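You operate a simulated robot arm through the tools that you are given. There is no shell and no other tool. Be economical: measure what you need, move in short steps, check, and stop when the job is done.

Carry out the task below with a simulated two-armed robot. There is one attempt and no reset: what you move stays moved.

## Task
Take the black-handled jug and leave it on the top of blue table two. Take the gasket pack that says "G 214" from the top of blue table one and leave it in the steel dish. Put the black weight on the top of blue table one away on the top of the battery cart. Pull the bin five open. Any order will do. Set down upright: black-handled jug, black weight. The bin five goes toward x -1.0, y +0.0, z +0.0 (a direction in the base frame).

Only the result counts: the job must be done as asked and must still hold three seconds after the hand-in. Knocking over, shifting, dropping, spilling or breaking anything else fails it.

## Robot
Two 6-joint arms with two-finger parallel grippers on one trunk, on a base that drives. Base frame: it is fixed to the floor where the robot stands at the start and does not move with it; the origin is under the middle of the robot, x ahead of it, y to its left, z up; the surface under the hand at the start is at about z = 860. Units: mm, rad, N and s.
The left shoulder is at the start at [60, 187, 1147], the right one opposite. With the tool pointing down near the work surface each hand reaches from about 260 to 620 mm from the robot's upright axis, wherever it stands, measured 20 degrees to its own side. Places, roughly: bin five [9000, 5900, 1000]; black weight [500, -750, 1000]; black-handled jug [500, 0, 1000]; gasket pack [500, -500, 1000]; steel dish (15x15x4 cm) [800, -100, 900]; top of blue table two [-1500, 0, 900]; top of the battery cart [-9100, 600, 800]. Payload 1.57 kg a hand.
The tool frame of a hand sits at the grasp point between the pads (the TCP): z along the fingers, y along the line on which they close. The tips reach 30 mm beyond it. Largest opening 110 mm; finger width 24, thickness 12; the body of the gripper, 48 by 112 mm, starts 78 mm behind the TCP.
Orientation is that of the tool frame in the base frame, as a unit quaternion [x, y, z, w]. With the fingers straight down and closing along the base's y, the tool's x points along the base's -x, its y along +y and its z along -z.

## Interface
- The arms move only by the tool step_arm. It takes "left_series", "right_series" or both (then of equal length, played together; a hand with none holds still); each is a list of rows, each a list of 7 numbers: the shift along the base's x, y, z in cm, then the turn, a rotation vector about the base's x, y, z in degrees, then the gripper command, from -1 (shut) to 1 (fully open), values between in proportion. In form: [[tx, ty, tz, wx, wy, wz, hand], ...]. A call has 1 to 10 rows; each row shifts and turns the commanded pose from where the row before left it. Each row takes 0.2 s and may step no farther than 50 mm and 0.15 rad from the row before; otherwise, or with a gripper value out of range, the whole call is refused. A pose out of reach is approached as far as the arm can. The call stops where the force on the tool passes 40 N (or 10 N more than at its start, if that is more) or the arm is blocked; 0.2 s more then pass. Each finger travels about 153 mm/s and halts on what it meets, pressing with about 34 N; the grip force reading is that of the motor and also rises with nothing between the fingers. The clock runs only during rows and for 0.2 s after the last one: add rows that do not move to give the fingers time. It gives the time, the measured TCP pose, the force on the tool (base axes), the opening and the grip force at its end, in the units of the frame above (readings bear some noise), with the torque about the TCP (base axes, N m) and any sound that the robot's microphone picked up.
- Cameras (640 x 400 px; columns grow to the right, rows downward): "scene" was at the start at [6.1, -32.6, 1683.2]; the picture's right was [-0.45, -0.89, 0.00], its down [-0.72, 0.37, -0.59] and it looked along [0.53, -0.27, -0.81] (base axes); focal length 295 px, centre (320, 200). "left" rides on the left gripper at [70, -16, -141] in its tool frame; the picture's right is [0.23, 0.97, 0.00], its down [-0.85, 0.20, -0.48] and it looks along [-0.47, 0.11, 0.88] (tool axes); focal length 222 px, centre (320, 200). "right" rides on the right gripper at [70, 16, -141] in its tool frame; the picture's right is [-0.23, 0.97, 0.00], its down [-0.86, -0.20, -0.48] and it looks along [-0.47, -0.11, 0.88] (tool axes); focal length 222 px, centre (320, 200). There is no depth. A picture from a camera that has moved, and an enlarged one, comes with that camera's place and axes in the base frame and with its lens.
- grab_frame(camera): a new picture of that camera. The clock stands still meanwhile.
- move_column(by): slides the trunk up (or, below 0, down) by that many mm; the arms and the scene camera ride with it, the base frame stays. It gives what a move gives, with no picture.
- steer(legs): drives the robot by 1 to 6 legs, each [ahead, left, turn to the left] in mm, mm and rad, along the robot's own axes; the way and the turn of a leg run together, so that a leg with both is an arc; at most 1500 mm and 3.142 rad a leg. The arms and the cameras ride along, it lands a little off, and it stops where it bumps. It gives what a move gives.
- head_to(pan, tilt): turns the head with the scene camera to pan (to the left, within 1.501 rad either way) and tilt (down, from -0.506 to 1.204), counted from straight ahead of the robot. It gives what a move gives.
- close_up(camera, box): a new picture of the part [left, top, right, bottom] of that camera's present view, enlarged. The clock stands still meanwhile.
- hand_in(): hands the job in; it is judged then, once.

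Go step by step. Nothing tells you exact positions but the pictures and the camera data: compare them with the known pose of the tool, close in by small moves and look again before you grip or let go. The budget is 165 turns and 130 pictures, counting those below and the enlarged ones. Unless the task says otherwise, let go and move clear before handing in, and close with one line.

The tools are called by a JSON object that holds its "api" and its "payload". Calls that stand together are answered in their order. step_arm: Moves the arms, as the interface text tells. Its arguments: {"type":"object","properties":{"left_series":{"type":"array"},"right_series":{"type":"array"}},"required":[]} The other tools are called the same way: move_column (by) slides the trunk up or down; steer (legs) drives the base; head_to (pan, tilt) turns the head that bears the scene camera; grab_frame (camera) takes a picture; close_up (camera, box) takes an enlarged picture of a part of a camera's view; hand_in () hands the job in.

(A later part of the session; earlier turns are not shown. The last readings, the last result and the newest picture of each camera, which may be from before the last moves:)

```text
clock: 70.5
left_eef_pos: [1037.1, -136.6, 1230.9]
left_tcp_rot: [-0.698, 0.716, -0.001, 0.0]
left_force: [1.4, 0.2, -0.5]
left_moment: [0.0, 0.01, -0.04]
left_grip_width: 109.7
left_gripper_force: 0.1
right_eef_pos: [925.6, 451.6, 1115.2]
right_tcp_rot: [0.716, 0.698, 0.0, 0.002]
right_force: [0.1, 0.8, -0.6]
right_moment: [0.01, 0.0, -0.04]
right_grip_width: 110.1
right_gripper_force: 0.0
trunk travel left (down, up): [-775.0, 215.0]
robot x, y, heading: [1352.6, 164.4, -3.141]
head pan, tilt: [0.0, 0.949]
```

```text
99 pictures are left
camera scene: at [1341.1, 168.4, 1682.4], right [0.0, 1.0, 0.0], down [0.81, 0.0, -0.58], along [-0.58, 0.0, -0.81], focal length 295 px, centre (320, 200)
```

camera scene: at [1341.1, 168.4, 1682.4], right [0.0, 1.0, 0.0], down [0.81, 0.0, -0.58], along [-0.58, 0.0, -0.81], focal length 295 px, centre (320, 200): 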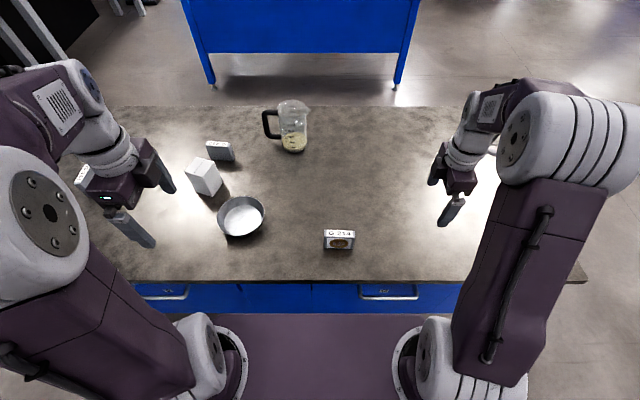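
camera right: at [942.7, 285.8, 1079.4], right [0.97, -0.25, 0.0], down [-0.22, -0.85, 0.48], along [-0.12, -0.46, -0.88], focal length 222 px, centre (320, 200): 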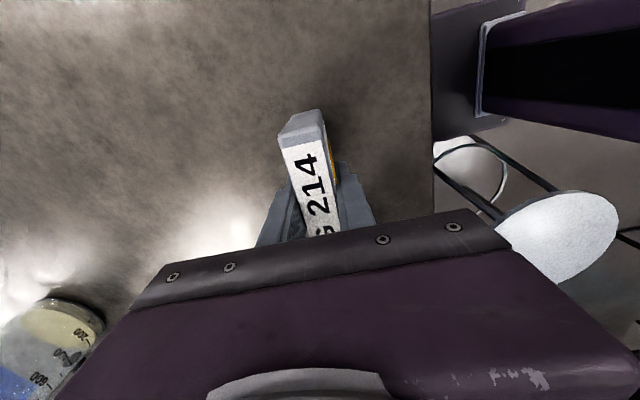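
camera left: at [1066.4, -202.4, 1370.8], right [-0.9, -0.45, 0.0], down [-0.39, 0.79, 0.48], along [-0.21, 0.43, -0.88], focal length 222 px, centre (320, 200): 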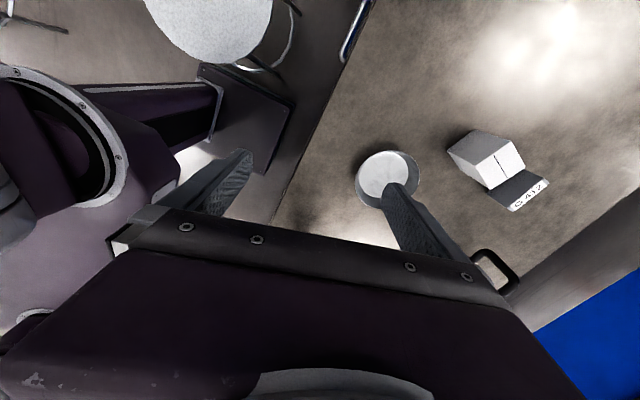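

Pack stands free at about (924,218). Now the left hand goes above it and descends.

{"api": "step_arm", "payload": {"left_series": [[-2, 4.4, 0, 0, 0, 0, 1], [-2, 4.4, 0, 0, 0, 0, 1], [-2, 4.4, 0, 0, 0, 0, 1], [-2, 4.4, 0, 0, 0, 0, 1], [-2, 4.4, 0, 0, 0, 0, 1], [-1.3, 4.4, 0, 0, 0, 0, 1], [0, 4.6, 0, 0, 0, 0, 1], [0, 4.4, 0, 0, 0, 0, 1], [0, 0, -4.9, 0, 0, 0, 0.6], [0, 0, -4.9, 0, 0, 0, 0.6]]}}

{"api": "grab_frame", "payload": {"camera": "left"}}

```text
clock: 72.7
left_eef_pos: [924.2, 214.3, 1128.9]
left_tcp_rot: [-0.698, 0.716, 0.0, 0.001]
left_force: [-0.5, -0.6, 0.1]
left_moment: [-0.01, -0.02, -0.02]
left_grip_width: 88.1
left_gripper_force: 0.0
right_eef_pos: [925.9, 450.1, 1114.2]
right_tcp_rot: [0.717, 0.697, 0.0, 0.001]
right_force: [-0.3, -0.4, -0.2]
right_moment: [-0.01, -0.02, 0.02]
right_grip_width: 109.8
right_gripper_force: 0.1
trunk travel left (down, up): [-775.0, 215.0]
robot x, y, heading: [1357.7, 161.0, -3.141]
head pan, tilt: [0.0, 0.949]
```

```text
98 pictures are left
camera left: at [937.0, 144.6, 1270.4], right [-0.98, -0.2, 0.0], down [-0.18, 0.86, 0.48], along [-0.1, 0.47, -0.88], focal length 222 px, centre (320, 200)
```

left: 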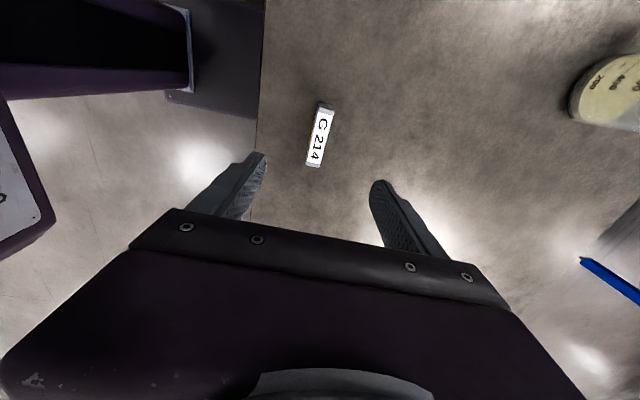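

Aligned. Descend, grip, lift.

{"api": "step_arm", "payload": {"left_series": [[0, 0.4, -4.9, 0, 0, 0, 0.6], [0, 0, -4.9, 0, 0, 0, 0.6], [0, 0, -4.9, 0, 0, 0, 0.6], [0, 0, -4.9, 0, 0, 0, 0.6], [0, 0, -1.9, 0, 0, 0, 0.6], [0, 0, -0.5, 0, 0, 0, -1], [0, 0, 0, 0, 0, 0, -1], [0, 0, 0, 0, 0, 0, -1], [0, 0, 0, 0, 0, 0, -1]]}}

{"api": "step_arm", "payload": {"left_series": [[0, 0, 3, 0, 0, 0, -1], [0, 0, 4.8, 0, 0, 0, -1], [0, -4.8, 1, 0, 0, 0, -1], [0, -4.8, 0, 0, 0, 0, -1], [-1.5, -4.6, 0, 0, 0, 0, -1], [-1.5, -4.6, 0, 0, 0, 0, -1], [-1.5, -4.6, 0, 0, 0, 0, -1], [-2.3, -4.2, 0, 0, 0, 0, -1], [-2.5, -2, 0, 0, 0, 0, -1], [0, 0, 0, 0, 0, 0, -1]]}}

{"api": "grab_frame", "payload": {"camera": "left"}}

{"api": "grab_frame", "payload": {"camera": "scene"}}

```text
clock: 74.7
left_eef_pos: [924.6, 219.9, 912.6]
left_tcp_rot: [-0.698, 0.716, -0.001, 0.0]
left_force: [-0.4, 0.3, 2.7]
left_moment: [0.21, -0.03, 0.01]
left_grip_width: 23.5
left_gripper_force: 34.7
right_eef_pos: [925.3, 449.8, 1115.8]
right_tcp_rot: [0.717, 0.697, -0.001, 0.0]
right_force: [-0.3, 0.5, 0.5]
right_moment: [0.03, 0.03, 0.01]
right_grip_width: 110.2
right_gripper_force: 0.1
trunk travel left (down, up): [-775.0, 215.0]
robot x, y, heading: [1354.0, 168.3, -3.139]
head pan, tilt: [0.0, 0.949]
```

```text
clock: 76.9
left_eef_pos: [832.4, -77.9, 999.1]
left_tcp_rot: [-0.699, 0.716, -0.001, 0.001]
left_force: [0.0, 0.6, -0.6]
left_moment: [-0.01, -0.01, -0.02]
left_grip_width: 23.3
left_gripper_force: 34.4
right_eef_pos: [926.5, 449.6, 1115.1]
right_tcp_rot: [0.717, 0.697, 0.0, 0.0]
right_force: [0.8, 0.6, -0.1]
right_moment: [-0.01, -0.03, -0.01]
right_grip_width: 110.1
right_gripper_force: 0.1
trunk travel left (down, up): [-775.0, 215.0]
robot x, y, heading: [1352.3, 170.1, -3.142]
head pan, tilt: [0.0, 0.949]
```

```text
97 pictures are left
camera left: at [844.3, -147.4, 1140.5], right [-0.98, -0.2, 0.0], down [-0.18, 0.86, 0.48], along [-0.1, 0.47, -0.88], focal length 222 px, centre (320, 200)
```

left: 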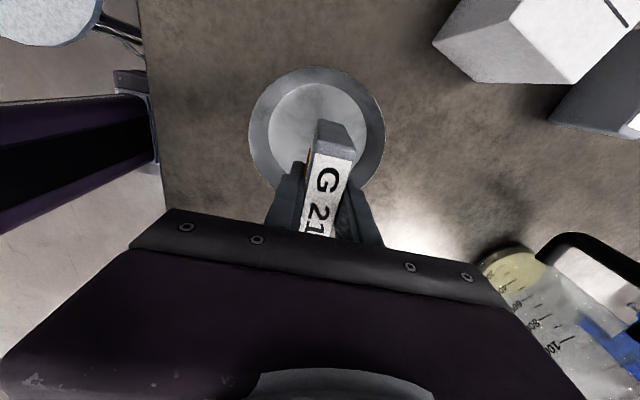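

```text
96 pictures are left
camera scene: at [1342.0, 166.8, 1682.4], right [0.0, 1.0, 0.0], down [0.81, 0.0, -0.58], along [-0.58, 0.0, -0.81], focal length 295 px, centre (320, 200)
```

scene: 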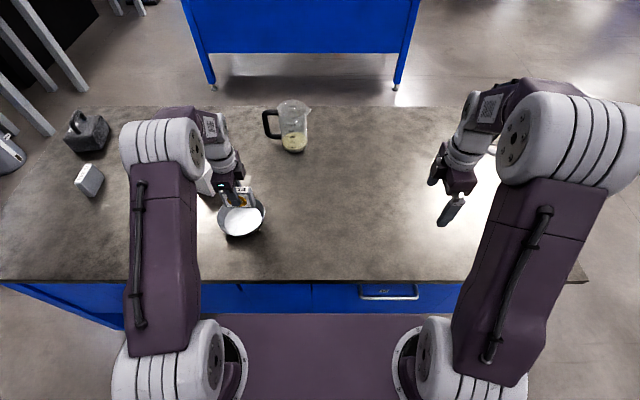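

Centre of the dish is about 7 mm further to -y. I'll shift and lower close to its floor, then feel for contact.

{"api": "step_arm", "payload": {"left_series": [[0.2, -0.8, 0, 0, 0, 0, -1], [0, 0, -4, 0, 0, 0, -1], [0, 0, -2.5, 0, 0, 0, -1], [0, 0, -1, 0, 0, 0, -1], [0, 0, -0.3, 0, 0, 0, -1], [0, 0, 0, 0, 0, 0, -1]]}}

{"api": "step_arm", "payload": {"left_series": [[0, 0, -0.2, 0, 0, 0, -1], [0, 0, 0, 0, 0, 0, -1]]}}

{"api": "grab_frame", "payload": {"camera": "left"}}

{"api": "close_up", "payload": {"camera": "scene", "box": [190, 170, 290, 250]}}

```text
clock: 78.3
left_eef_pos: [833.1, -84.8, 924.0]
left_tcp_rot: [-0.698, 0.716, -0.001, 0.002]
left_force: [-0.6, -0.4, -0.1]
left_moment: [-0.01, -0.01, 0.01]
left_grip_width: 23.3
left_gripper_force: 34.1
right_eef_pos: [925.1, 450.3, 1115.0]
right_tcp_rot: [0.717, 0.697, 0.0, 0.0]
right_force: [-0.4, 0.6, -0.5]
right_moment: [-0.04, -0.01, -0.01]
right_grip_width: 109.8
right_gripper_force: 0.1
trunk travel left (down, up): [-775.0, 215.0]
robot x, y, heading: [1354.2, 168.3, -3.143]
head pan, tilt: [0.0, 0.949]
```

```text
clock: 78.9
left_eef_pos: [834.2, -84.8, 921.0]
left_tcp_rot: [-0.699, 0.715, -0.001, 0.001]
left_force: [0.3, 0.3, -1.3]
left_moment: [0.02, 0.0, 0.0]
left_grip_width: 23.4
left_gripper_force: 33.7
right_eef_pos: [924.9, 450.3, 1115.8]
right_tcp_rot: [0.717, 0.697, 0.001, 0.0]
right_force: [0.4, -0.2, -0.1]
right_moment: [0.03, 0.03, -0.02]
right_grip_width: 109.9
right_gripper_force: 0.1
trunk travel left (down, up): [-775.0, 215.0]
robot x, y, heading: [1353.8, 163.6, -3.147]
head pan, tilt: [0.0, 0.949]
```

```text
95 pictures are left
camera left: at [845.5, -154.6, 1061.7], right [-0.98, -0.2, 0.0], down [-0.18, 0.86, 0.48], along [-0.1, 0.47, -0.88], focal length 222 px, centre (320, 200)
```

left: 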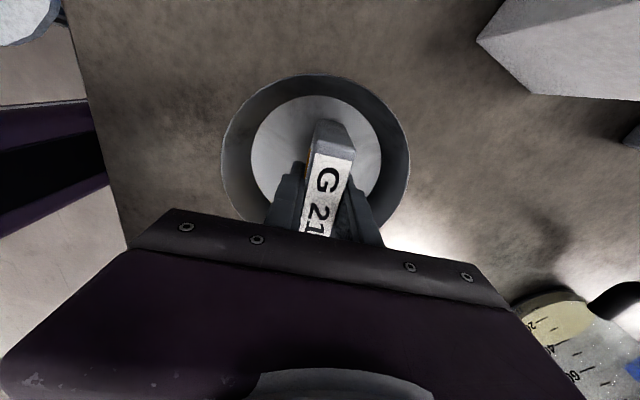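

```text
5.00 times, centred on (240, 210) of scene
camera zoom: at [1341.3, 166.2, 1682.4], right [0.0, 1.0, 0.0], down [0.81, 0.0, -0.58], along [-0.58, 0.0, -0.81], focal length 1475 px, centre (720, 150)
```

zoom: 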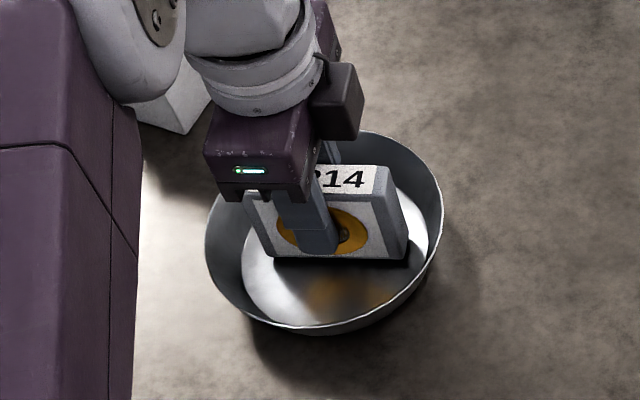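

The pack is inside the bowl. I'll shift 4 mm and lower the remaining few millimetres to the floor of the dish.

{"api": "step_arm", "payload": {"left_series": [[0.1, -0.4, 0, 0, 0, 0, -1], [0, 0, -0.3, 0, 0, 0, -1], [0, 0, 0, 0, 0, 0, -1]]}}

{"api": "step_arm", "payload": {"left_series": [[0, 0, -0.2, 0, 0, 0, -1], [0, 0, 0, 0, 0, 0, -1]]}}

```text
clock: 79.7
left_eef_pos: [834.5, -88.0, 917.5]
left_tcp_rot: [-0.698, 0.716, -0.001, 0.001]
left_force: [0.3, -0.3, -0.5]
left_moment: [0.01, -0.01, -0.02]
left_grip_width: 23.3
left_gripper_force: 34.5
right_eef_pos: [925.7, 450.0, 1114.9]
right_tcp_rot: [0.717, 0.697, 0.002, 0.001]
right_force: [-0.3, 0.8, -0.5]
right_moment: [-0.02, -0.01, -0.02]
right_grip_width: 110.0
right_gripper_force: 0.1
trunk travel left (down, up): [-775.0, 215.0]
robot x, y, heading: [1353.4, 164.3, -3.138]
head pan, tilt: [0.0, 0.949]
```

```text
clock: 80.3
left_eef_pos: [834.2, -90.4, 916.3]
left_tcp_rot: [-0.699, 0.716, 0.001, 0.0]
left_force: [-0.2, -1.9, 11.1]
left_moment: [0.16, -0.02, 0.0]
left_grip_width: 23.4
left_gripper_force: 33.4
right_eef_pos: [925.7, 450.3, 1116.2]
right_tcp_rot: [0.717, 0.697, -0.001, -0.001]
right_force: [0.7, -0.3, -0.3]
right_moment: [0.01, -0.03, -0.04]
right_grip_width: 109.9
right_gripper_force: 0.1
trunk travel left (down, up): [-775.0, 215.0]
robot x, y, heading: [1353.6, 163.7, -3.138]
head pan, tilt: [0.0, 0.949]
```

Contact felt (11 N). I'll release with a small opening and rise.

{"api": "step_arm", "payload": {"left_series": [[0, 0, 0, 0, 0, 0, -0.3], [0, 0, 0, 0, 0, 0, -0.3], [0, 0, 2, 0, 0, 0, -0.3], [0, 0, 4.5, 0, 0, 0, -0.3], [0, 0, 4.8, 0, 0, 0, 0], [0, 0, 4.8, 0, 0, 0, 1], [4.5, 0, 2, 0, 0, 0, 1], [4.5, 0, 2, 0, 0, 0, 1], [4.5, 0, 2, 0, 0, 0, 1], [4.5, 0, 2, 0, 0, 0, 1]]}}

{"api": "close_up", "payload": {"camera": "scene", "box": [160, 90, 360, 250]}}

```text
clock: 82.5
left_eef_pos: [1018.0, -87.8, 1155.0]
left_tcp_rot: [-0.699, 0.716, 0.001, 0.0]
left_force: [0.6, 0.6, 0.6]
left_moment: [-0.04, 0.01, -0.02]
left_grip_width: 110.0
left_gripper_force: 0.0
right_eef_pos: [928.1, 450.8, 1116.2]
right_tcp_rot: [0.717, 0.697, -0.001, -0.001]
right_force: [-0.1, 1.3, -0.6]
right_moment: [0.0, 0.05, 0.0]
right_grip_width: 110.2
right_gripper_force: 0.1
trunk travel left (down, up): [-775.0, 215.0]
robot x, y, heading: [1352.8, 165.5, 3.14]
head pan, tilt: [0.0, 0.949]
```

```text
2.50 times, centred on (260, 170) of scene
camera zoom: at [1345.2, 166.8, 1682.4], right [0.0, 1.0, 0.0], down [0.81, 0.0, -0.58], along [-0.58, 0.0, -0.81], focal length 737 px, centre (470, 275)
```

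zoom: 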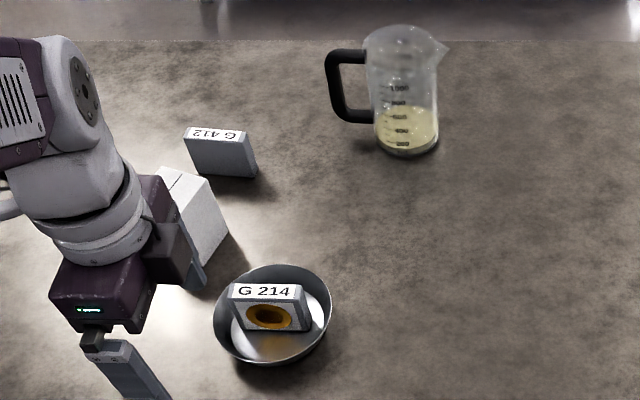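

Pack G 214 stands in the dish. Next the bin: I slide clear along the table, turn to face +x and drive toward the black rack in stages.

{"api": "steer", "payload": {"legs": [[0, -900, 0], [-250, 0, 0], [0, 0, -1.571], [0, 0, -1.571]]}}

{"api": "head_to", "payload": {"pan": 0.4, "tilt": 0.3}}

{"api": "grab_frame", "payload": {"camera": "scene"}}

```text
clock: 96.3
left_eef_pos: [1947.3, 1317.4, 1154.6]
left_tcp_rot: [0.72, 0.694, 0.0, -0.001]
left_force: [-0.4, -0.5, -0.3]
left_moment: [0.01, 0.0, -0.01]
left_grip_width: 109.8
left_gripper_force: 0.1
right_eef_pos: [2030.9, 777.4, 1114.6]
right_tcp_rot: [-0.693, 0.721, 0.001, 0.0]
right_force: [0.0, -0.7, -0.1]
right_moment: [0.01, 0.0, 0.0]
right_grip_width: 109.9
right_gripper_force: 0.1
trunk travel left (down, up): [-775.0, 215.0]
robot x, y, heading: [1604.7, 1065.7, -0.01]
head pan, tilt: [0.0, 0.949]
```

```text
clock: 97.3
left_eef_pos: [1946.0, 1317.9, 1156.3]
left_tcp_rot: [0.719, 0.695, 0.0, -0.001]
left_force: [-0.6, -0.2, -0.2]
left_moment: [0.04, 0.01, -0.01]
left_grip_width: 110.1
left_gripper_force: 0.0
right_eef_pos: [2032.0, 777.2, 1115.9]
right_tcp_rot: [-0.692, 0.721, 0.0, 0.0]
right_force: [-0.4, 0.5, 0.6]
right_moment: [0.0, 0.0, 0.0]
right_grip_width: 109.8
right_gripper_force: 0.2
trunk travel left (down, up): [-775.0, 215.0]
robot x, y, heading: [1605.4, 1071.0, -0.016]
head pan, tilt: [0.4, 0.3]
```

```text
92 pictures are left
camera scene: at [1633.4, 1104.4, 1738.2], right [0.38, -0.93, 0.0], down [-0.27, -0.11, -0.95], along [0.88, 0.36, -0.3], focal length 295 px, centre (320, 200)
```

scene: 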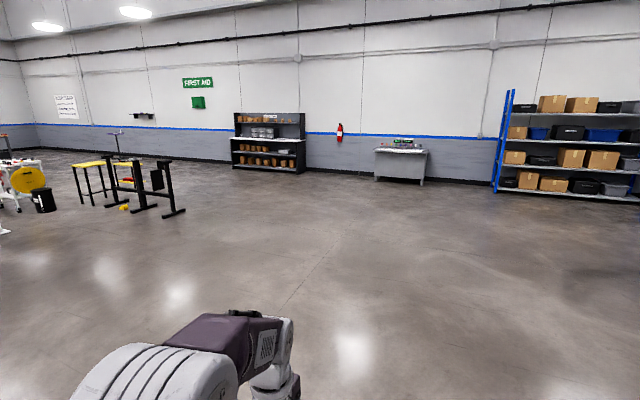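

The rack stands in the expected place and the floor is clear. Driving diagonally toward it.

{"api": "steer", "payload": {"legs": [[0, 0, 0.014], [1240, 930, 0], [1240, 930, 0], [1240, 930, 0], [1180, 900, 0], [1180, 900, 0]]}}

{"api": "head_to", "payload": {"pan": 0.1, "tilt": 0.45}}

{"api": "grab_frame", "payload": {"camera": "scene"}}

```text
refused: leg 2 is longer than a leg can be; nothing moved
```

```text
clock: 98.1
left_eef_pos: [1946.8, 1317.7, 1155.1]
left_tcp_rot: [0.72, 0.694, -0.001, 0.0]
left_force: [0.4, 0.2, 1.2]
left_moment: [-0.02, 0.01, -0.01]
left_grip_width: 110.1
left_gripper_force: 0.0
right_eef_pos: [2030.2, 778.1, 1115.5]
right_tcp_rot: [-0.693, 0.721, 0.0, 0.001]
right_force: [0.0, 1.2, 0.1]
right_moment: [0.0, 0.0, 0.01]
right_grip_width: 110.1
right_gripper_force: 0.0
trunk travel left (down, up): [-775.0, 215.0]
robot x, y, heading: [1609.4, 1068.6, -0.015]
head pan, tilt: [0.099, 0.45]
```

```text
91 pictures are left
camera scene: at [1638.4, 1077.3, 1724.4], right [0.09, -1.0, 0.0], down [-0.43, -0.04, -0.9], along [0.9, 0.08, -0.43], focal length 295 px, centre (320, 200)
```

scene: 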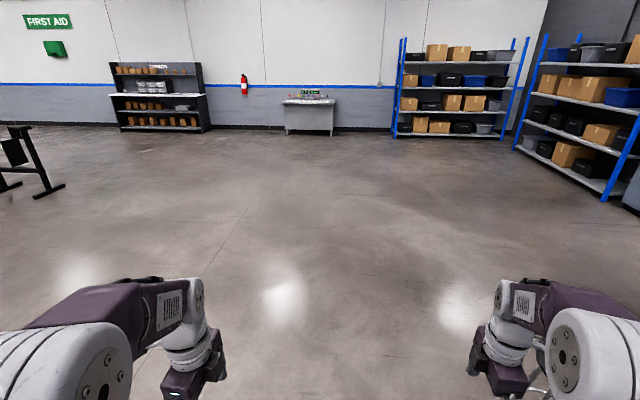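

A leg was too long; shorter ones now.

{"api": "steer", "payload": {"legs": [[1140, 840, 0.014], [1140, 850, 0], [1140, 850, 0], [1140, 850, 0], [1140, 850, 0]]}}

{"api": "grab_frame", "payload": {"camera": "scene"}}

```text
clock: 132.1
left_eef_pos: [7535.2, 5764.2, 1156.9]
left_tcp_rot: [0.691, 0.723, -0.001, 0.0]
left_force: [-0.4, 0.4, 0.3]
left_moment: [-0.01, -0.01, 0.0]
left_grip_width: 109.9
left_gripper_force: 0.1
right_eef_pos: [7663.9, 5234.9, 1115.3]
right_tcp_rot: [0.723, -0.691, -0.001, -0.001]
right_force: [-0.4, 0.0, -0.5]
right_moment: [0.0, -0.03, -0.01]
right_grip_width: 109.9
right_gripper_force: 0.1
trunk travel left (down, up): [-775.0, 215.0]
robot x, y, heading: [7216.4, 5484.8, 0.07]
head pan, tilt: [0.099, 0.45]
```

```text
90 pictures are left
camera scene: at [7248.4, 5500.1, 1724.4], right [0.17, -0.99, 0.0], down [-0.43, -0.07, -0.9], along [0.89, 0.15, -0.44], focal length 295 px, centre (320, 200)
```

scene: 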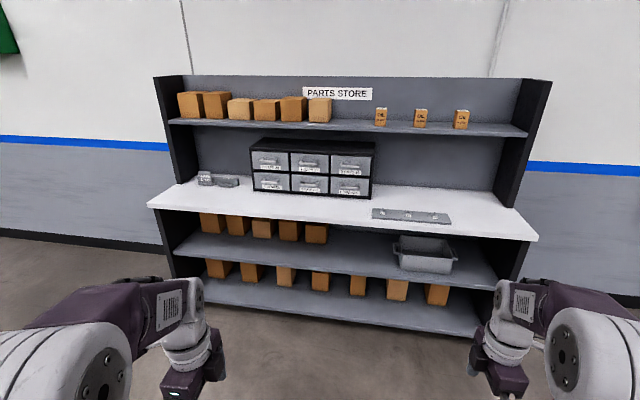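

{"api": "close_up", "payload": {"camera": "scene", "box": [235, 130, 395, 210]}}

```text
4.00 times, centred on (315, 170) of scene
camera zoom: at [7248.4, 5500.1, 1724.4], right [0.17, -0.99, 0.0], down [-0.43, -0.07, -0.9], along [0.89, 0.15, -0.44], focal length 1180 px, centre (340, 320)
```

zoom: 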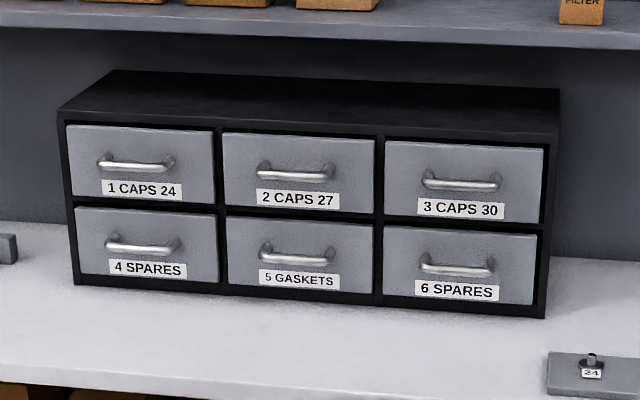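

Bin five ("5 GASKETS") is the lower middle drawer at about (8930,5850,~980). I'll straighten up, move in front of it and turn the right hand to point forward.

{"api": "steer", "payload": {"legs": [[0, 0, -0.07], [830, 540, 0]]}}

{"api": "step_arm", "payload": {"right_series": [[0, 0, 0, 0, -8.5, 0, 1], [0, 0, 0, 0, -8.5, 0, 1], [0, 0, 0, 0, -8.5, 0, 1], [0, 0, 0, 0, -8.5, 0, 1], [0, 0, 0, 0, -8.5, 0, 1], [0, 0, 0, 0, -8.5, 0, 1], [0, 0, 0, 0, -8.5, 0, 1], [0, 0, 0, 0, -8.5, 0, 1]]}}

{"api": "head_to", "payload": {"pan": -0.15, "tilt": 0.6}}

{"api": "grab_frame", "payload": {"camera": "scene"}}

{"api": "grab_frame", "payload": {"camera": "right"}}

```text
clock: 137.7
left_eef_pos: [8390.5, 6286.0, 1156.1]
left_tcp_rot: [0.717, 0.697, -0.001, -0.001]
left_force: [0.4, 0.2, 0.4]
left_moment: [0.01, -0.01, 0.02]
left_grip_width: 110.1
left_gripper_force: 0.0
right_eef_pos: [8477.6, 5747.8, 1115.6]
right_tcp_rot: [-0.695, 0.719, 0.0, 0.0]
right_force: [-0.1, -0.2, -0.7]
right_moment: [-0.03, 0.0, 0.05]
right_grip_width: 110.2
right_gripper_force: 0.0
trunk travel left (down, up): [-775.0, 215.0]
robot x, y, heading: [8055.8, 6037.2, -0.004]
head pan, tilt: [0.099, 0.45]
```

```text
clock: 139.5
left_eef_pos: [8389.2, 6287.2, 1155.8]
left_tcp_rot: [0.717, 0.697, 0.0, 0.001]
left_force: [-0.6, -0.2, -0.7]
left_moment: [-0.02, 0.02, -0.01]
left_grip_width: 110.0
left_gripper_force: 0.0
right_eef_pos: [8517.0, 5798.0, 1368.6]
right_tcp_rot: [-0.581, 0.602, -0.381, 0.393]
right_force: [-0.1, -1.0, -0.9]
right_moment: [-0.02, 0.04, 0.01]
right_grip_width: 109.7
right_gripper_force: 0.0
right hand out of reach, approached as far as the arm can: row 4, 5, 6, 7, 8
trunk travel left (down, up): [-775.0, 215.0]
robot x, y, heading: [8051.2, 6033.5, -0.004]
head pan, tilt: [0.099, 0.45]
```

```text
clock: 140.3
left_eef_pos: [8391.5, 6285.2, 1155.9]
left_tcp_rot: [0.717, 0.697, -0.001, -0.001]
left_force: [-0.2, 0.4, 0.8]
left_moment: [-0.01, 0.02, 0.01]
left_grip_width: 109.9
left_gripper_force: 0.0
right_eef_pos: [8517.6, 5797.9, 1367.4]
right_tcp_rot: [-0.581, 0.604, -0.38, 0.392]
right_force: [0.3, 1.1, 0.2]
right_moment: [0.02, 0.01, -0.02]
right_grip_width: 109.9
right_gripper_force: 0.0
trunk travel left (down, up): [-775.0, 215.0]
robot x, y, heading: [8049.4, 6031.3, -0.002]
head pan, tilt: [-0.15, 0.6]
```

```text
88 pictures are left
camera scene: at [8080.6, 6021.6, 1710.8], right [-0.15, -0.99, 0.0], down [-0.56, 0.09, -0.83], along [0.82, -0.13, -0.56], focal length 295 px, centre (320, 200)
```

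scene: 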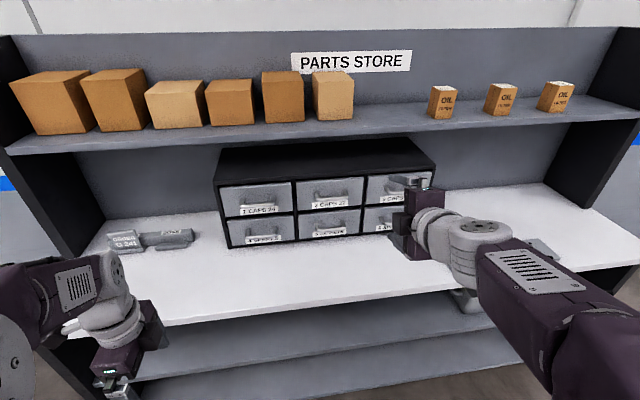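

```text
87 pictures are left
camera right: at [8381.9, 5729.3, 1409.3], right [-0.39, 0.26, -0.88], down [-0.34, 0.85, 0.4], along [0.86, 0.46, -0.24], focal length 222 px, centre (320, 200)
```

right: 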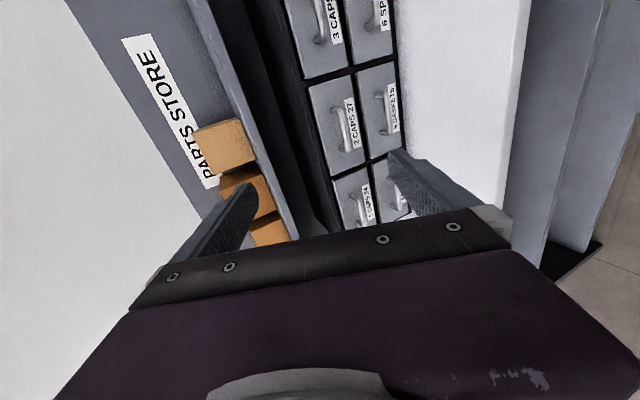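

The hand is too close to the shoulder for a horizontal pose; extending it forward should make it reachable.

{"api": "step_arm", "payload": {"right_series": [[4, 0, 0, 0, 0, 0, 1], [4, 0, 0, 0, 0, 0, 1], [4, 0, 0, 0, 0, 0, 1], [4, 0, 0, 0, 0, 0, 1], [2, 0, 0, 0, 0, 0, 1], [0, 0, 0, 0, 0, 0, 1], [0, 0, 0, 0, 0, 0, 1]]}}

{"api": "grab_frame", "payload": {"camera": "scene"}}

{"api": "grab_frame", "payload": {"camera": "right"}}

```text
clock: 141.9
left_eef_pos: [8390.2, 6286.4, 1155.9]
left_tcp_rot: [0.716, 0.698, 0.0, -0.001]
left_force: [-0.5, -0.4, -0.1]
left_moment: [0.0, -0.01, 0.03]
left_grip_width: 109.8
left_gripper_force: 0.0
right_eef_pos: [8697.4, 5801.8, 1381.9]
right_tcp_rot: [-0.576, 0.596, -0.389, 0.401]
right_force: [0.3, -0.6, 0.2]
right_moment: [0.0, 0.02, 0.01]
right_grip_width: 110.1
right_gripper_force: 0.1
right hand out of reach, approached as far as the arm can: row 1
trunk travel left (down, up): [-775.0, 215.0]
robot x, y, heading: [8050.7, 6036.8, -0.001]
head pan, tilt: [-0.15, 0.6]
```

```text
86 pictures are left
camera scene: at [8080.4, 6021.8, 1710.8], right [-0.15, -0.99, 0.0], down [-0.56, 0.09, -0.82], along [0.82, -0.13, -0.57], focal length 295 px, centre (320, 200)
```

scene: 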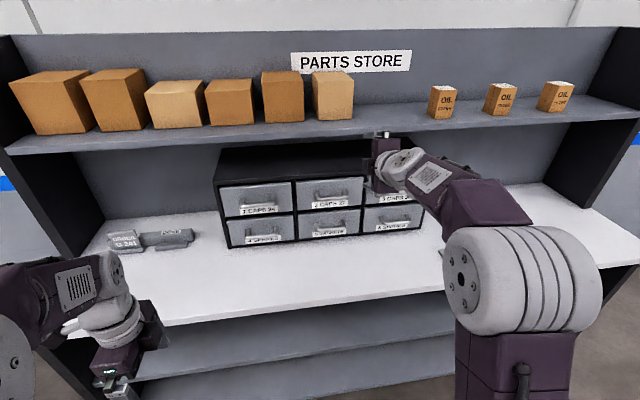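

```text
85 pictures are left
camera right: at [8561.2, 5732.1, 1419.1], right [-0.36, 0.26, -0.9], down [-0.36, 0.85, 0.39], along [0.86, 0.46, -0.22], focal length 222 px, centre (320, 200)
```

right: 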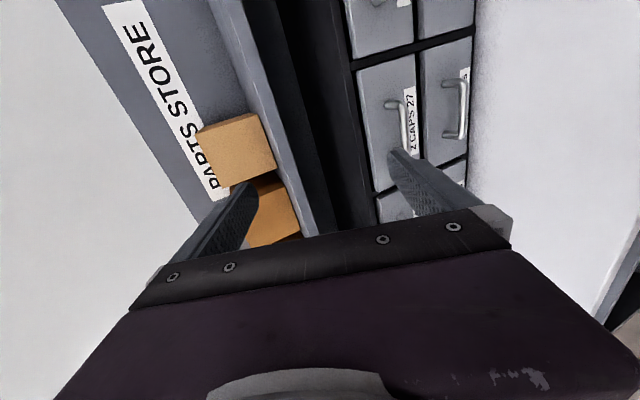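

The pose is now good (tool about 22° below horizontal). I'll lower the hand to the drawer level.

{"api": "step_arm", "payload": {"right_series": [[-0.5, 0, -4.8, 0, 0, 0, 0.5], [-0.5, 0, -4.8, 0, 0, 0, 0.5], [-0.5, 0, -4.8, 0, 0, 0, 0.5], [-0.5, 0, -4.8, 0, 0, 0, 0.5], [-0.5, 0, -4.8, 0, 0, 0, 0.5], [-0.5, 0, -4.8, 0, 0, 0, 0.2], [0, 0, -4.8, 0, 0, 0, 0.2], [0, 0, -4.0, 0, 0, 0, 0.2], [0, 0, 0, 0, 0, 0, 0.2]]}}

{"api": "grab_frame", "payload": {"camera": "scene"}}

{"api": "grab_frame", "payload": {"camera": "right"}}

```text
clock: 143.9
left_eef_pos: [8389.7, 6287.2, 1156.4]
left_tcp_rot: [0.716, 0.698, -0.001, 0.0]
left_force: [0.2, -0.3, -0.7]
left_moment: [-0.01, -0.02, 0.01]
left_grip_width: 110.0
left_gripper_force: 0.1
right_eef_pos: [8685.7, 5799.4, 1028.5]
right_tcp_rot: [-0.578, 0.597, -0.387, 0.4]
right_force: [0.5, 0.1, 0.4]
right_moment: [0.0, 0.01, 0.01]
right_grip_width: 66.2
right_gripper_force: 0.1
right hand out of reach, approached as far as the arm can: row 1, 2, 3, 8
trunk travel left (down, up): [-775.0, 215.0]
robot x, y, heading: [8046.3, 6033.0, -0.007]
head pan, tilt: [-0.15, 0.6]
```

```text
84 pictures are left
camera scene: at [8079.3, 6021.7, 1710.8], right [-0.15, -0.99, 0.0], down [-0.56, 0.09, -0.83], along [0.82, -0.13, -0.56], focal length 295 px, centre (320, 200)
```

scene: 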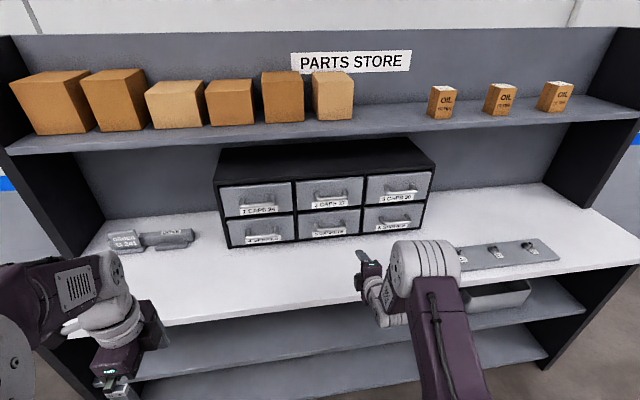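

```text
83 pictures are left
camera right: at [8548.0, 5730.2, 1066.8], right [-0.37, 0.26, -0.89], down [-0.36, 0.85, 0.39], along [0.86, 0.46, -0.22], focal length 222 px, centre (320, 200)
```

right: 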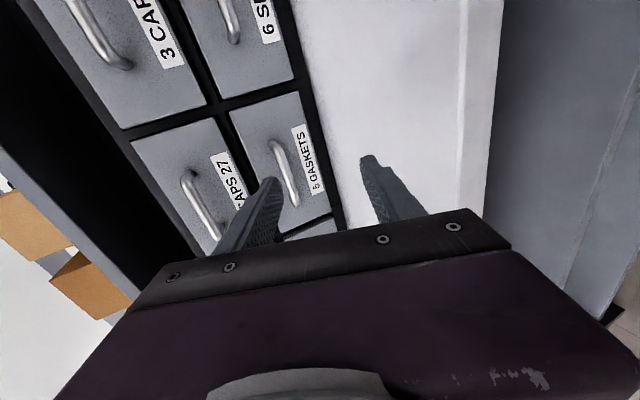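

Now I triangulate bin five's handle with enlarged views.

{"api": "close_up", "payload": {"camera": "scene", "box": [280, 170, 380, 250]}}

{"api": "close_up", "payload": {"camera": "right", "box": [220, 100, 340, 240]}}

```text
5.00 times, centred on (330, 210) of scene
camera zoom: at [8079.3, 6021.7, 1710.8], right [-0.15, -0.99, 0.0], down [-0.56, 0.09, -0.83], along [0.82, -0.13, -0.56], focal length 1475 px, centre (270, 150)
```

zoom: 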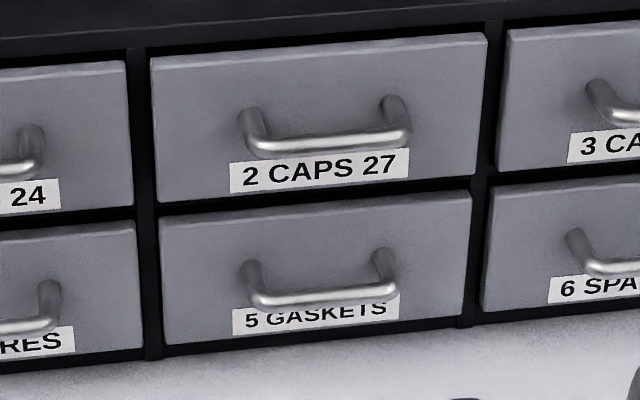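

```text
2.86 times, centred on (280, 170) of right
camera zoom: at [8548.0, 5730.2, 1066.8], right [-0.37, 0.26, -0.89], down [-0.36, 0.85, 0.39], along [0.86, 0.46, -0.22], focal length 635 px, centre (434, 286)
```

zoom: 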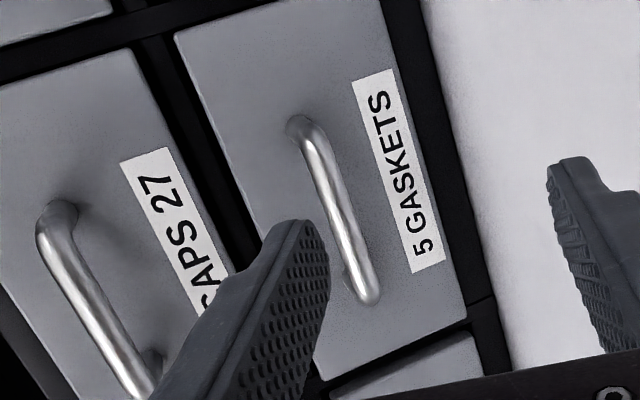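

Handle of bin five is at roughly (8897,5852,1012). I'll drive ahead 100 mm and put the hand in line with it, then look again.

{"api": "steer", "payload": {"legs": [[100, 0, 0]]}}

{"api": "step_arm", "payload": {"right_series": [[0, 2.6, 1.2, 0, 0, 0, 0.2], [0, 2.6, 1.2, 0, 0, 0, 0.2], [0, 0, 0, 0, 0, 0, 0.2]]}}

{"api": "grab_frame", "payload": {"camera": "right"}}

{"api": "close_up", "payload": {"camera": "scene", "box": [240, 150, 440, 275]}}

```text
clock: 145.0
left_eef_pos: [8488.4, 6286.8, 1157.2]
left_tcp_rot: [0.717, 0.697, 0.0, 0.0]
left_force: [0.2, -0.4, 0.0]
left_moment: [0.01, 0.01, -0.02]
left_grip_width: 110.2
left_gripper_force: 0.0
right_eef_pos: [8784.0, 5798.6, 1030.3]
right_tcp_rot: [-0.578, 0.596, -0.388, 0.4]
right_force: [-0.5, 0.3, -0.4]
right_moment: [-0.03, -0.02, -0.03]
right_grip_width: 65.9
right_gripper_force: 0.1
trunk travel left (down, up): [-775.0, 215.0]
robot x, y, heading: [8150.2, 6032.4, -0.001]
head pan, tilt: [-0.15, 0.6]
```

```text
clock: 145.8
left_eef_pos: [8492.3, 6284.8, 1155.0]
left_tcp_rot: [0.716, 0.698, -0.001, 0.0]
left_force: [0.6, -0.5, 0.6]
left_moment: [-0.03, 0.01, 0.0]
left_grip_width: 110.4
left_gripper_force: 0.0
right_eef_pos: [8787.0, 5851.5, 1051.8]
right_tcp_rot: [-0.578, 0.597, -0.386, 0.4]
right_force: [0.9, 0.5, 0.4]
right_moment: [0.03, 0.01, 0.02]
right_grip_width: 65.8
right_gripper_force: 0.0
trunk travel left (down, up): [-775.0, 215.0]
robot x, y, heading: [8154.5, 6036.8, -0.003]
head pan, tilt: [-0.15, 0.6]
```

```text
80 pictures are left
camera right: at [8649.9, 5782.8, 1091.3], right [-0.37, 0.26, -0.89], down [-0.36, 0.85, 0.39], along [0.86, 0.46, -0.22], focal length 222 px, centre (320, 200)
```

right: 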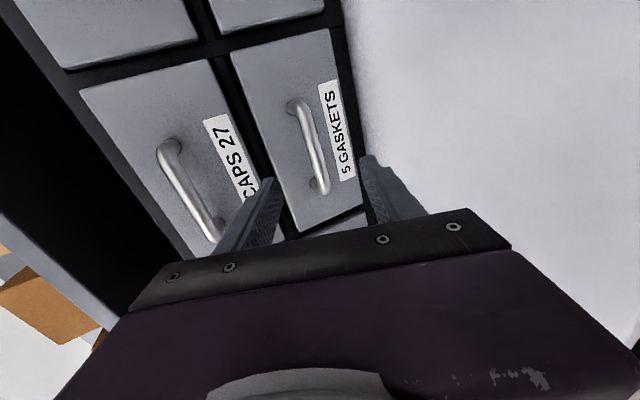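

```text
3.20 times, centred on (340, 212) of scene
camera zoom: at [8182.0, 6020.1, 1710.8], right [-0.15, -0.99, 0.0], down [-0.56, 0.09, -0.82], along [0.81, -0.13, -0.57], focal length 944 px, centre (256, 160)
```

zoom: 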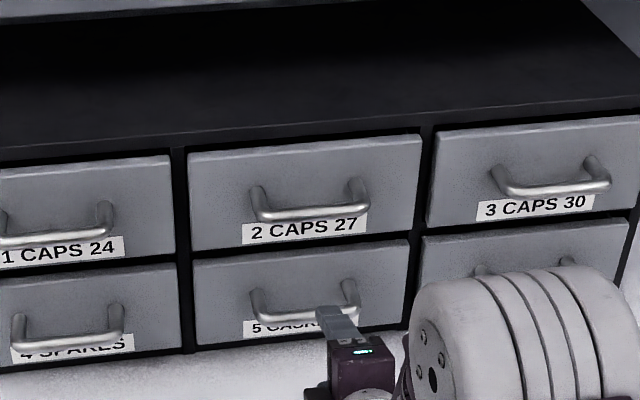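

The bar will sit about 11 mm above the tool's centre line. I'll raise and advance along the tool axis by about 80 mm and look.

{"api": "step_arm", "payload": {"right_series": [[0, 0, 1.2, 0, 0, 0, 0.2], [3, 0, -1.2, 0, 0, 0, 0.2], [3, 0, -1.2, 0, 0, 0, 0.2], [1.5, 0, -0.6, 0, 0, 0, 0.2], [0, 0, 0, 0, 0, 0, 0.2]]}}

{"api": "grab_frame", "payload": {"camera": "right"}}

{"api": "close_up", "payload": {"camera": "scene", "box": [260, 170, 420, 270]}}

```text
clock: 147.0
left_eef_pos: [8490.8, 6286.2, 1155.9]
left_tcp_rot: [0.717, 0.697, -0.001, 0.0]
left_force: [0.3, -1.1, 0.6]
left_moment: [-0.01, 0.0, 0.01]
left_grip_width: 110.2
left_gripper_force: 0.1
right_eef_pos: [8861.5, 5852.3, 1034.6]
right_tcp_rot: [-0.578, 0.596, -0.387, 0.4]
right_force: [-0.4, -0.7, -0.1]
right_moment: [-0.01, 0.02, -0.02]
right_grip_width: 66.1
right_gripper_force: 0.0
trunk travel left (down, up): [-775.0, 215.0]
robot x, y, heading: [8153.8, 6035.8, -0.003]
head pan, tilt: [-0.15, 0.6]
```

```text
78 pictures are left
camera right: at [8724.2, 5783.6, 1073.2], right [-0.37, 0.26, -0.89], down [-0.36, 0.85, 0.39], along [0.86, 0.46, -0.22], focal length 222 px, centre (320, 200)
```

right: 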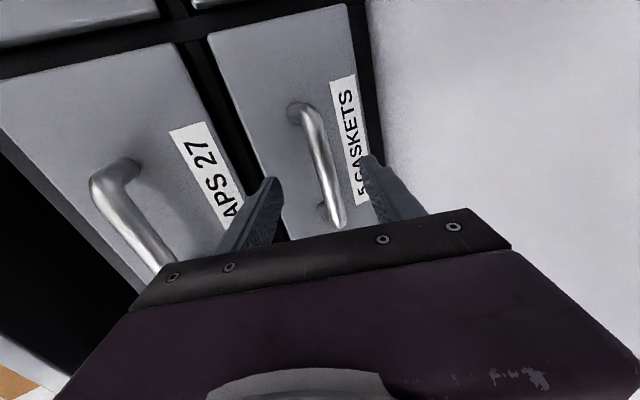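

```text
4.00 times, centred on (340, 220) of scene
camera zoom: at [8180.4, 6021.2, 1710.8], right [-0.15, -0.99, 0.0], down [-0.56, 0.09, -0.82], along [0.82, -0.13, -0.57], focal length 1180 px, centre (240, 120)
```

zoom: 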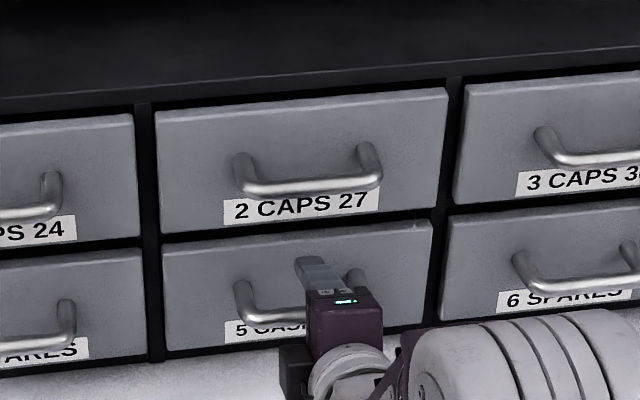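

The bar lies between the fingers; about 28 mm more advance, then close.

{"api": "step_arm", "payload": {"right_series": [[1.4, 0, -0.55, 0, 0, 0, 0.2], [1.2, 0, -0.5, 0, 0, 0, 0.2], [0, 0, 0, 0, 0, 0, 0.2]]}}

{"api": "grab_frame", "payload": {"camera": "right"}}

```text
clock: 147.8
left_eef_pos: [8484.6, 6284.9, 1159.3]
left_tcp_rot: [0.717, 0.697, 0.001, 0.002]
left_force: [-0.9, -0.6, 0.1]
left_moment: [0.0, 0.03, -0.01]
left_grip_width: 110.3
left_gripper_force: 0.0
right_eef_pos: [8882.5, 5852.5, 1028.8]
right_tcp_rot: [-0.577, 0.595, -0.389, 0.401]
right_force: [-20.6, 1.0, 8.6]
right_moment: [-0.04, -0.98, 0.15]
right_grip_width: 65.5
right_gripper_force: 0.1
trunk travel left (down, up): [-775.0, 215.0]
robot x, y, heading: [8152.5, 6035.1, -0.004]
head pan, tilt: [-0.15, 0.6]
```

```text
76 pictures are left
camera right: at [8744.6, 5783.5, 1066.3], right [-0.36, 0.26, -0.9], down [-0.36, 0.85, 0.39], along [0.86, 0.46, -0.22], focal length 222 px, centre (320, 200)
```

right: 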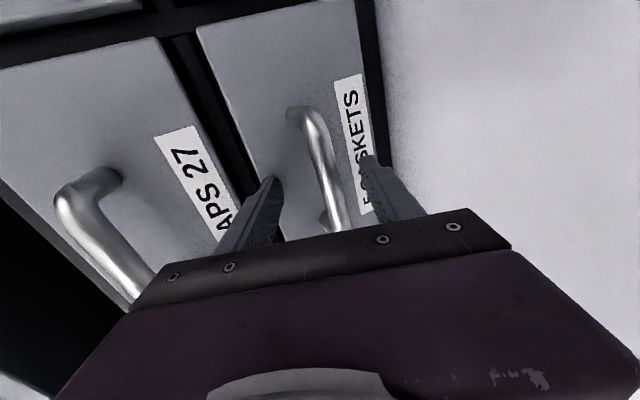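

The upper fingertip touched the drawer front. I back off 6 mm and close on the bar.

{"api": "step_arm", "payload": {"right_series": [[-0.9, 0, 0.2, 0, 0, 0, 0.2], [0, 0, 0, 0, 0, 0, -1], [0, 0, 0, 0, 0, 0, -1], [0, 0, 0, 0, 0, 0, -1], [0, 0, 0, 0, 0, 0, -1]]}}

{"api": "grab_frame", "payload": {"camera": "right"}}

```text
clock: 149.0
left_eef_pos: [8492.8, 6285.9, 1154.8]
left_tcp_rot: [0.717, 0.697, -0.001, 0.0]
left_force: [0.0, 0.4, 0.2]
left_moment: [0.0, 0.0, 0.01]
left_grip_width: 109.8
left_gripper_force: 0.0
right_eef_pos: [8878.8, 5852.7, 1020.3]
right_tcp_rot: [-0.581, 0.599, -0.383, 0.397]
right_force: [-5.2, 2.1, -25.4]
right_moment: [-0.71, 0.09, 0.29]
right_grip_width: 15.9
right_gripper_force: 31.7
trunk travel left (down, up): [-775.0, 215.0]
robot x, y, heading: [8152.6, 6033.7, -0.004]
head pan, tilt: [-0.15, 0.6]
```

```text
75 pictures are left
camera right: at [8742.2, 5782.9, 1061.1], right [-0.38, 0.26, -0.89], down [-0.35, 0.85, 0.4], along [0.86, 0.46, -0.23], focal length 222 px, centre (320, 200)
```

right: 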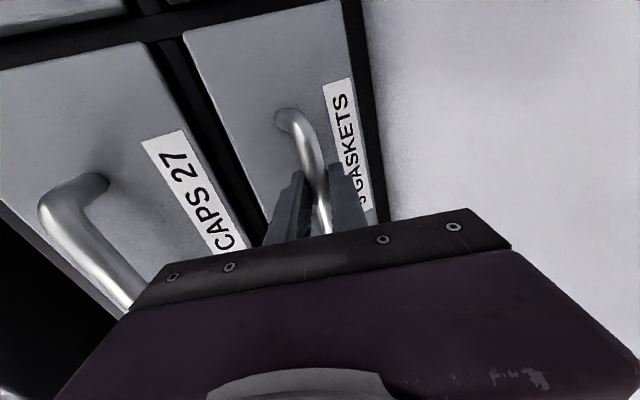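

The bar is held (16 mm). I ease down a little and pull along -x.

{"api": "step_arm", "payload": {"right_series": [[0, 0, -0.7, 0, 0, 0, -1], [-1, 0, 0, 0, 0, 0, -1], [-1.5, 0, 0, 0, 0, 0, -1], [-1.5, 0, 0, 0, 0, 0, -1], [-1.5, 0, 0, 0, 0, 0, -1], [0, 0, 0, 0, 0, 0, -1]]}}

{"api": "grab_frame", "payload": {"camera": "scene"}}

```text
clock: 150.4
left_eef_pos: [8488.8, 6286.5, 1157.3]
left_tcp_rot: [0.717, 0.697, -0.001, 0.0]
left_force: [0.4, -0.4, 0.5]
left_moment: [-0.02, -0.04, -0.03]
left_grip_width: 110.0
left_gripper_force: 0.0
right_eef_pos: [8821.5, 5852.1, 1022.2]
right_tcp_rot: [-0.578, 0.596, -0.388, 0.4]
right_force: [-1.2, 0.2, 9.3]
right_moment: [-0.56, -0.05, 0.62]
right_grip_width: 16.0
right_gripper_force: 31.9
trunk travel left (down, up): [-775.0, 215.0]
robot x, y, heading: [8152.4, 6035.6, -0.004]
head pan, tilt: [-0.15, 0.6]
```

```text
74 pictures are left
camera scene: at [8178.1, 6022.1, 1711.0], right [-0.15, -0.99, 0.0], down [-0.56, 0.09, -0.83], along [0.82, -0.13, -0.56], focal length 295 px, centre (320, 200)
```

scene: 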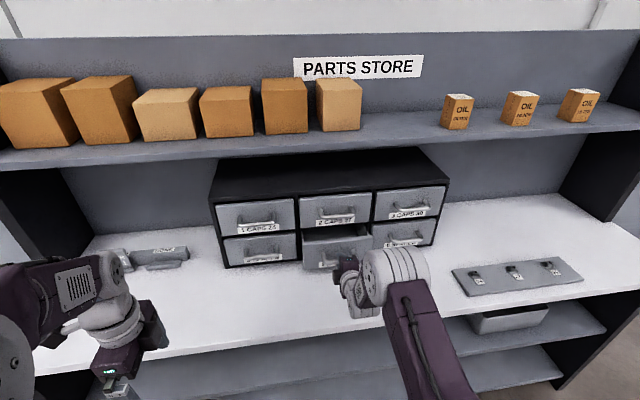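

The drawer is sliding out (about 57 mm). Pull another 80 mm.

{"api": "step_arm", "payload": {"right_series": [[-1.5, 0, 0.2, 0, 0, 0, -1], [-1.5, 0, 0, 0, 0, 0, -1], [-1.5, 0, 0, 0, 0, 0, -1], [-1.5, 0, 0, 0, 0, 0, -1], [-1.5, 0, 0, 0, 0, 0, -1], [-1, 0, 0, 0, 0, 0, -1], [0, 0, 0, 0, 0, 0, -1]]}}

{"api": "grab_frame", "payload": {"camera": "scene"}}

```text
clock: 151.6
left_eef_pos: [8492.1, 6286.6, 1154.8]
left_tcp_rot: [0.717, 0.697, -0.001, 0.0]
left_force: [-0.3, 0.2, 0.1]
left_moment: [-0.01, -0.03, 0.05]
left_grip_width: 109.8
left_gripper_force: 0.0
right_eef_pos: [8776.3, 5851.7, 1020.9]
right_tcp_rot: [-0.587, 0.605, -0.375, 0.386]
right_force: [1.6, -0.1, -21.0]
right_moment: [-0.99, -0.15, -0.17]
right_grip_width: 16.1
right_gripper_force: 31.5
right hand out of reach, approached as far as the arm can: row 3, 4, 5
trunk travel left (down, up): [-775.0, 215.0]
robot x, y, heading: [8153.6, 6034.6, -0.006]
head pan, tilt: [-0.15, 0.6]
stopped in row 5 (right hand): the force on the tool passed its limit at 45 N (the readings are from after the stop); the commanded pose is now the measured one
```

```text
73 pictures are left
camera scene: at [8181.7, 6020.8, 1710.8], right [-0.15, -0.99, 0.0], down [-0.56, 0.09, -0.82], along [0.81, -0.13, -0.57], focal length 295 px, centre (320, 200)
```

scene: 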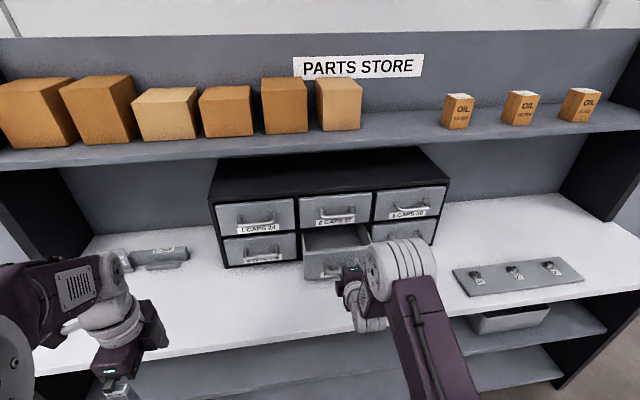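

The arm reached its own inner limit, so I pull the rest by driving back 50 mm.

{"api": "steer", "payload": {"legs": [[-50, 0, 0]]}}

{"api": "grab_frame", "payload": {"camera": "scene"}}

```text
clock: 152.7
left_eef_pos: [8438.0, 6286.3, 1157.0]
left_tcp_rot: [0.717, 0.697, 0.001, 0.0]
left_force: [-0.2, 0.6, -0.3]
left_moment: [0.0, -0.02, 0.01]
left_grip_width: 110.1
left_gripper_force: 0.0
right_eef_pos: [8722.2, 5853.3, 1020.8]
right_tcp_rot: [-0.588, 0.604, -0.376, 0.385]
right_force: [-1.6, -2.0, 0.6]
right_moment: [-0.64, 0.09, 0.57]
right_grip_width: 16.1
right_gripper_force: 31.8
trunk travel left (down, up): [-775.0, 215.0]
robot x, y, heading: [8095.4, 6036.1, -0.007]
head pan, tilt: [-0.15, 0.6]
stopped in leg 1: the force on the tool passed its limit at 44 N (the readings are from after the stop); the commanded pose is now the measured one
```

```text
72 pictures are left
camera scene: at [8127.2, 6021.3, 1710.7], right [-0.15, -0.99, 0.0], down [-0.56, 0.09, -0.83], along [0.82, -0.13, -0.56], focal length 295 px, centre (320, 200)
```

scene: 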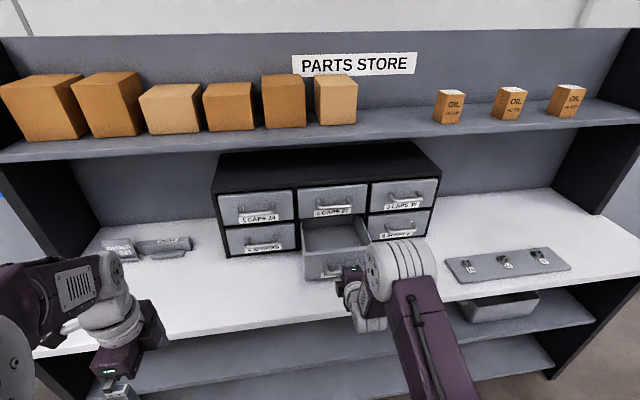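

The drawer is out about 157 mm, at its stop. I open the fingers and drive back.

{"api": "step_arm", "payload": {"right_series": [[0, 0, 0, 0, 0, 0, 0.2], [0, 0, 0, 0, 0, 0, 0.2], [0, 0, 0, 0, 0, 0, 0.2]]}}

{"api": "steer", "payload": {"legs": [[-80, 0, 0], [-600, 0, 0]]}}

{"api": "grab_frame", "payload": {"camera": "scene"}}

```text
clock: 153.5
left_eef_pos: [8439.7, 6285.6, 1155.1]
left_tcp_rot: [0.716, 0.698, -0.001, -0.001]
left_force: [-0.1, 0.6, 0.5]
left_moment: [0.04, -0.02, -0.04]
left_grip_width: 110.1
left_gripper_force: 0.1
right_eef_pos: [8725.5, 5852.3, 1022.0]
right_tcp_rot: [-0.587, 0.605, -0.374, 0.386]
right_force: [-0.1, -0.1, -0.2]
right_moment: [-0.01, -0.02, 0.0]
right_grip_width: 65.8
right_gripper_force: 0.0
trunk travel left (down, up): [-775.0, 215.0]
robot x, y, heading: [8099.9, 6035.1, -0.004]
head pan, tilt: [-0.15, 0.6]
```

```text
clock: 157.6
left_eef_pos: [7760.4, 6288.0, 1155.7]
left_tcp_rot: [0.718, 0.696, -0.001, 0.0]
left_force: [0.3, -0.6, -0.7]
left_moment: [0.01, -0.01, -0.02]
left_grip_width: 109.9
left_gripper_force: 0.1
right_eef_pos: [8043.9, 5854.2, 1020.7]
right_tcp_rot: [-0.585, 0.607, -0.375, 0.385]
right_force: [-0.2, 0.0, 0.6]
right_moment: [0.01, 0.01, 0.01]
right_grip_width: 66.1
right_gripper_force: 0.1
trunk travel left (down, up): [-775.0, 215.0]
robot x, y, heading: [7421.5, 6040.6, -0.007]
head pan, tilt: [-0.15, 0.6]
```

```text
71 pictures are left
camera scene: at [7449.6, 6024.9, 1710.8], right [-0.16, -0.99, 0.0], down [-0.56, 0.09, -0.82], along [0.81, -0.13, -0.57], focal length 295 px, centre (320, 200)
```

scene: 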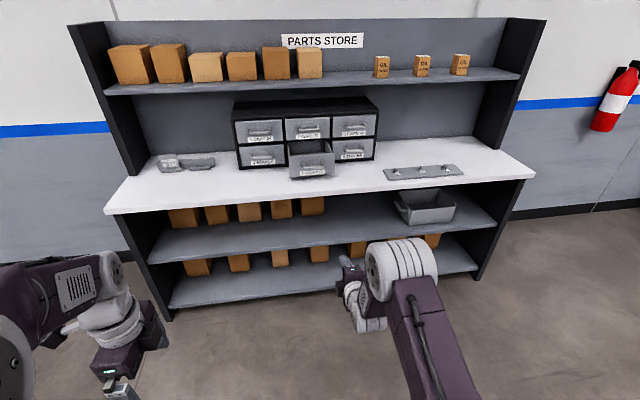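

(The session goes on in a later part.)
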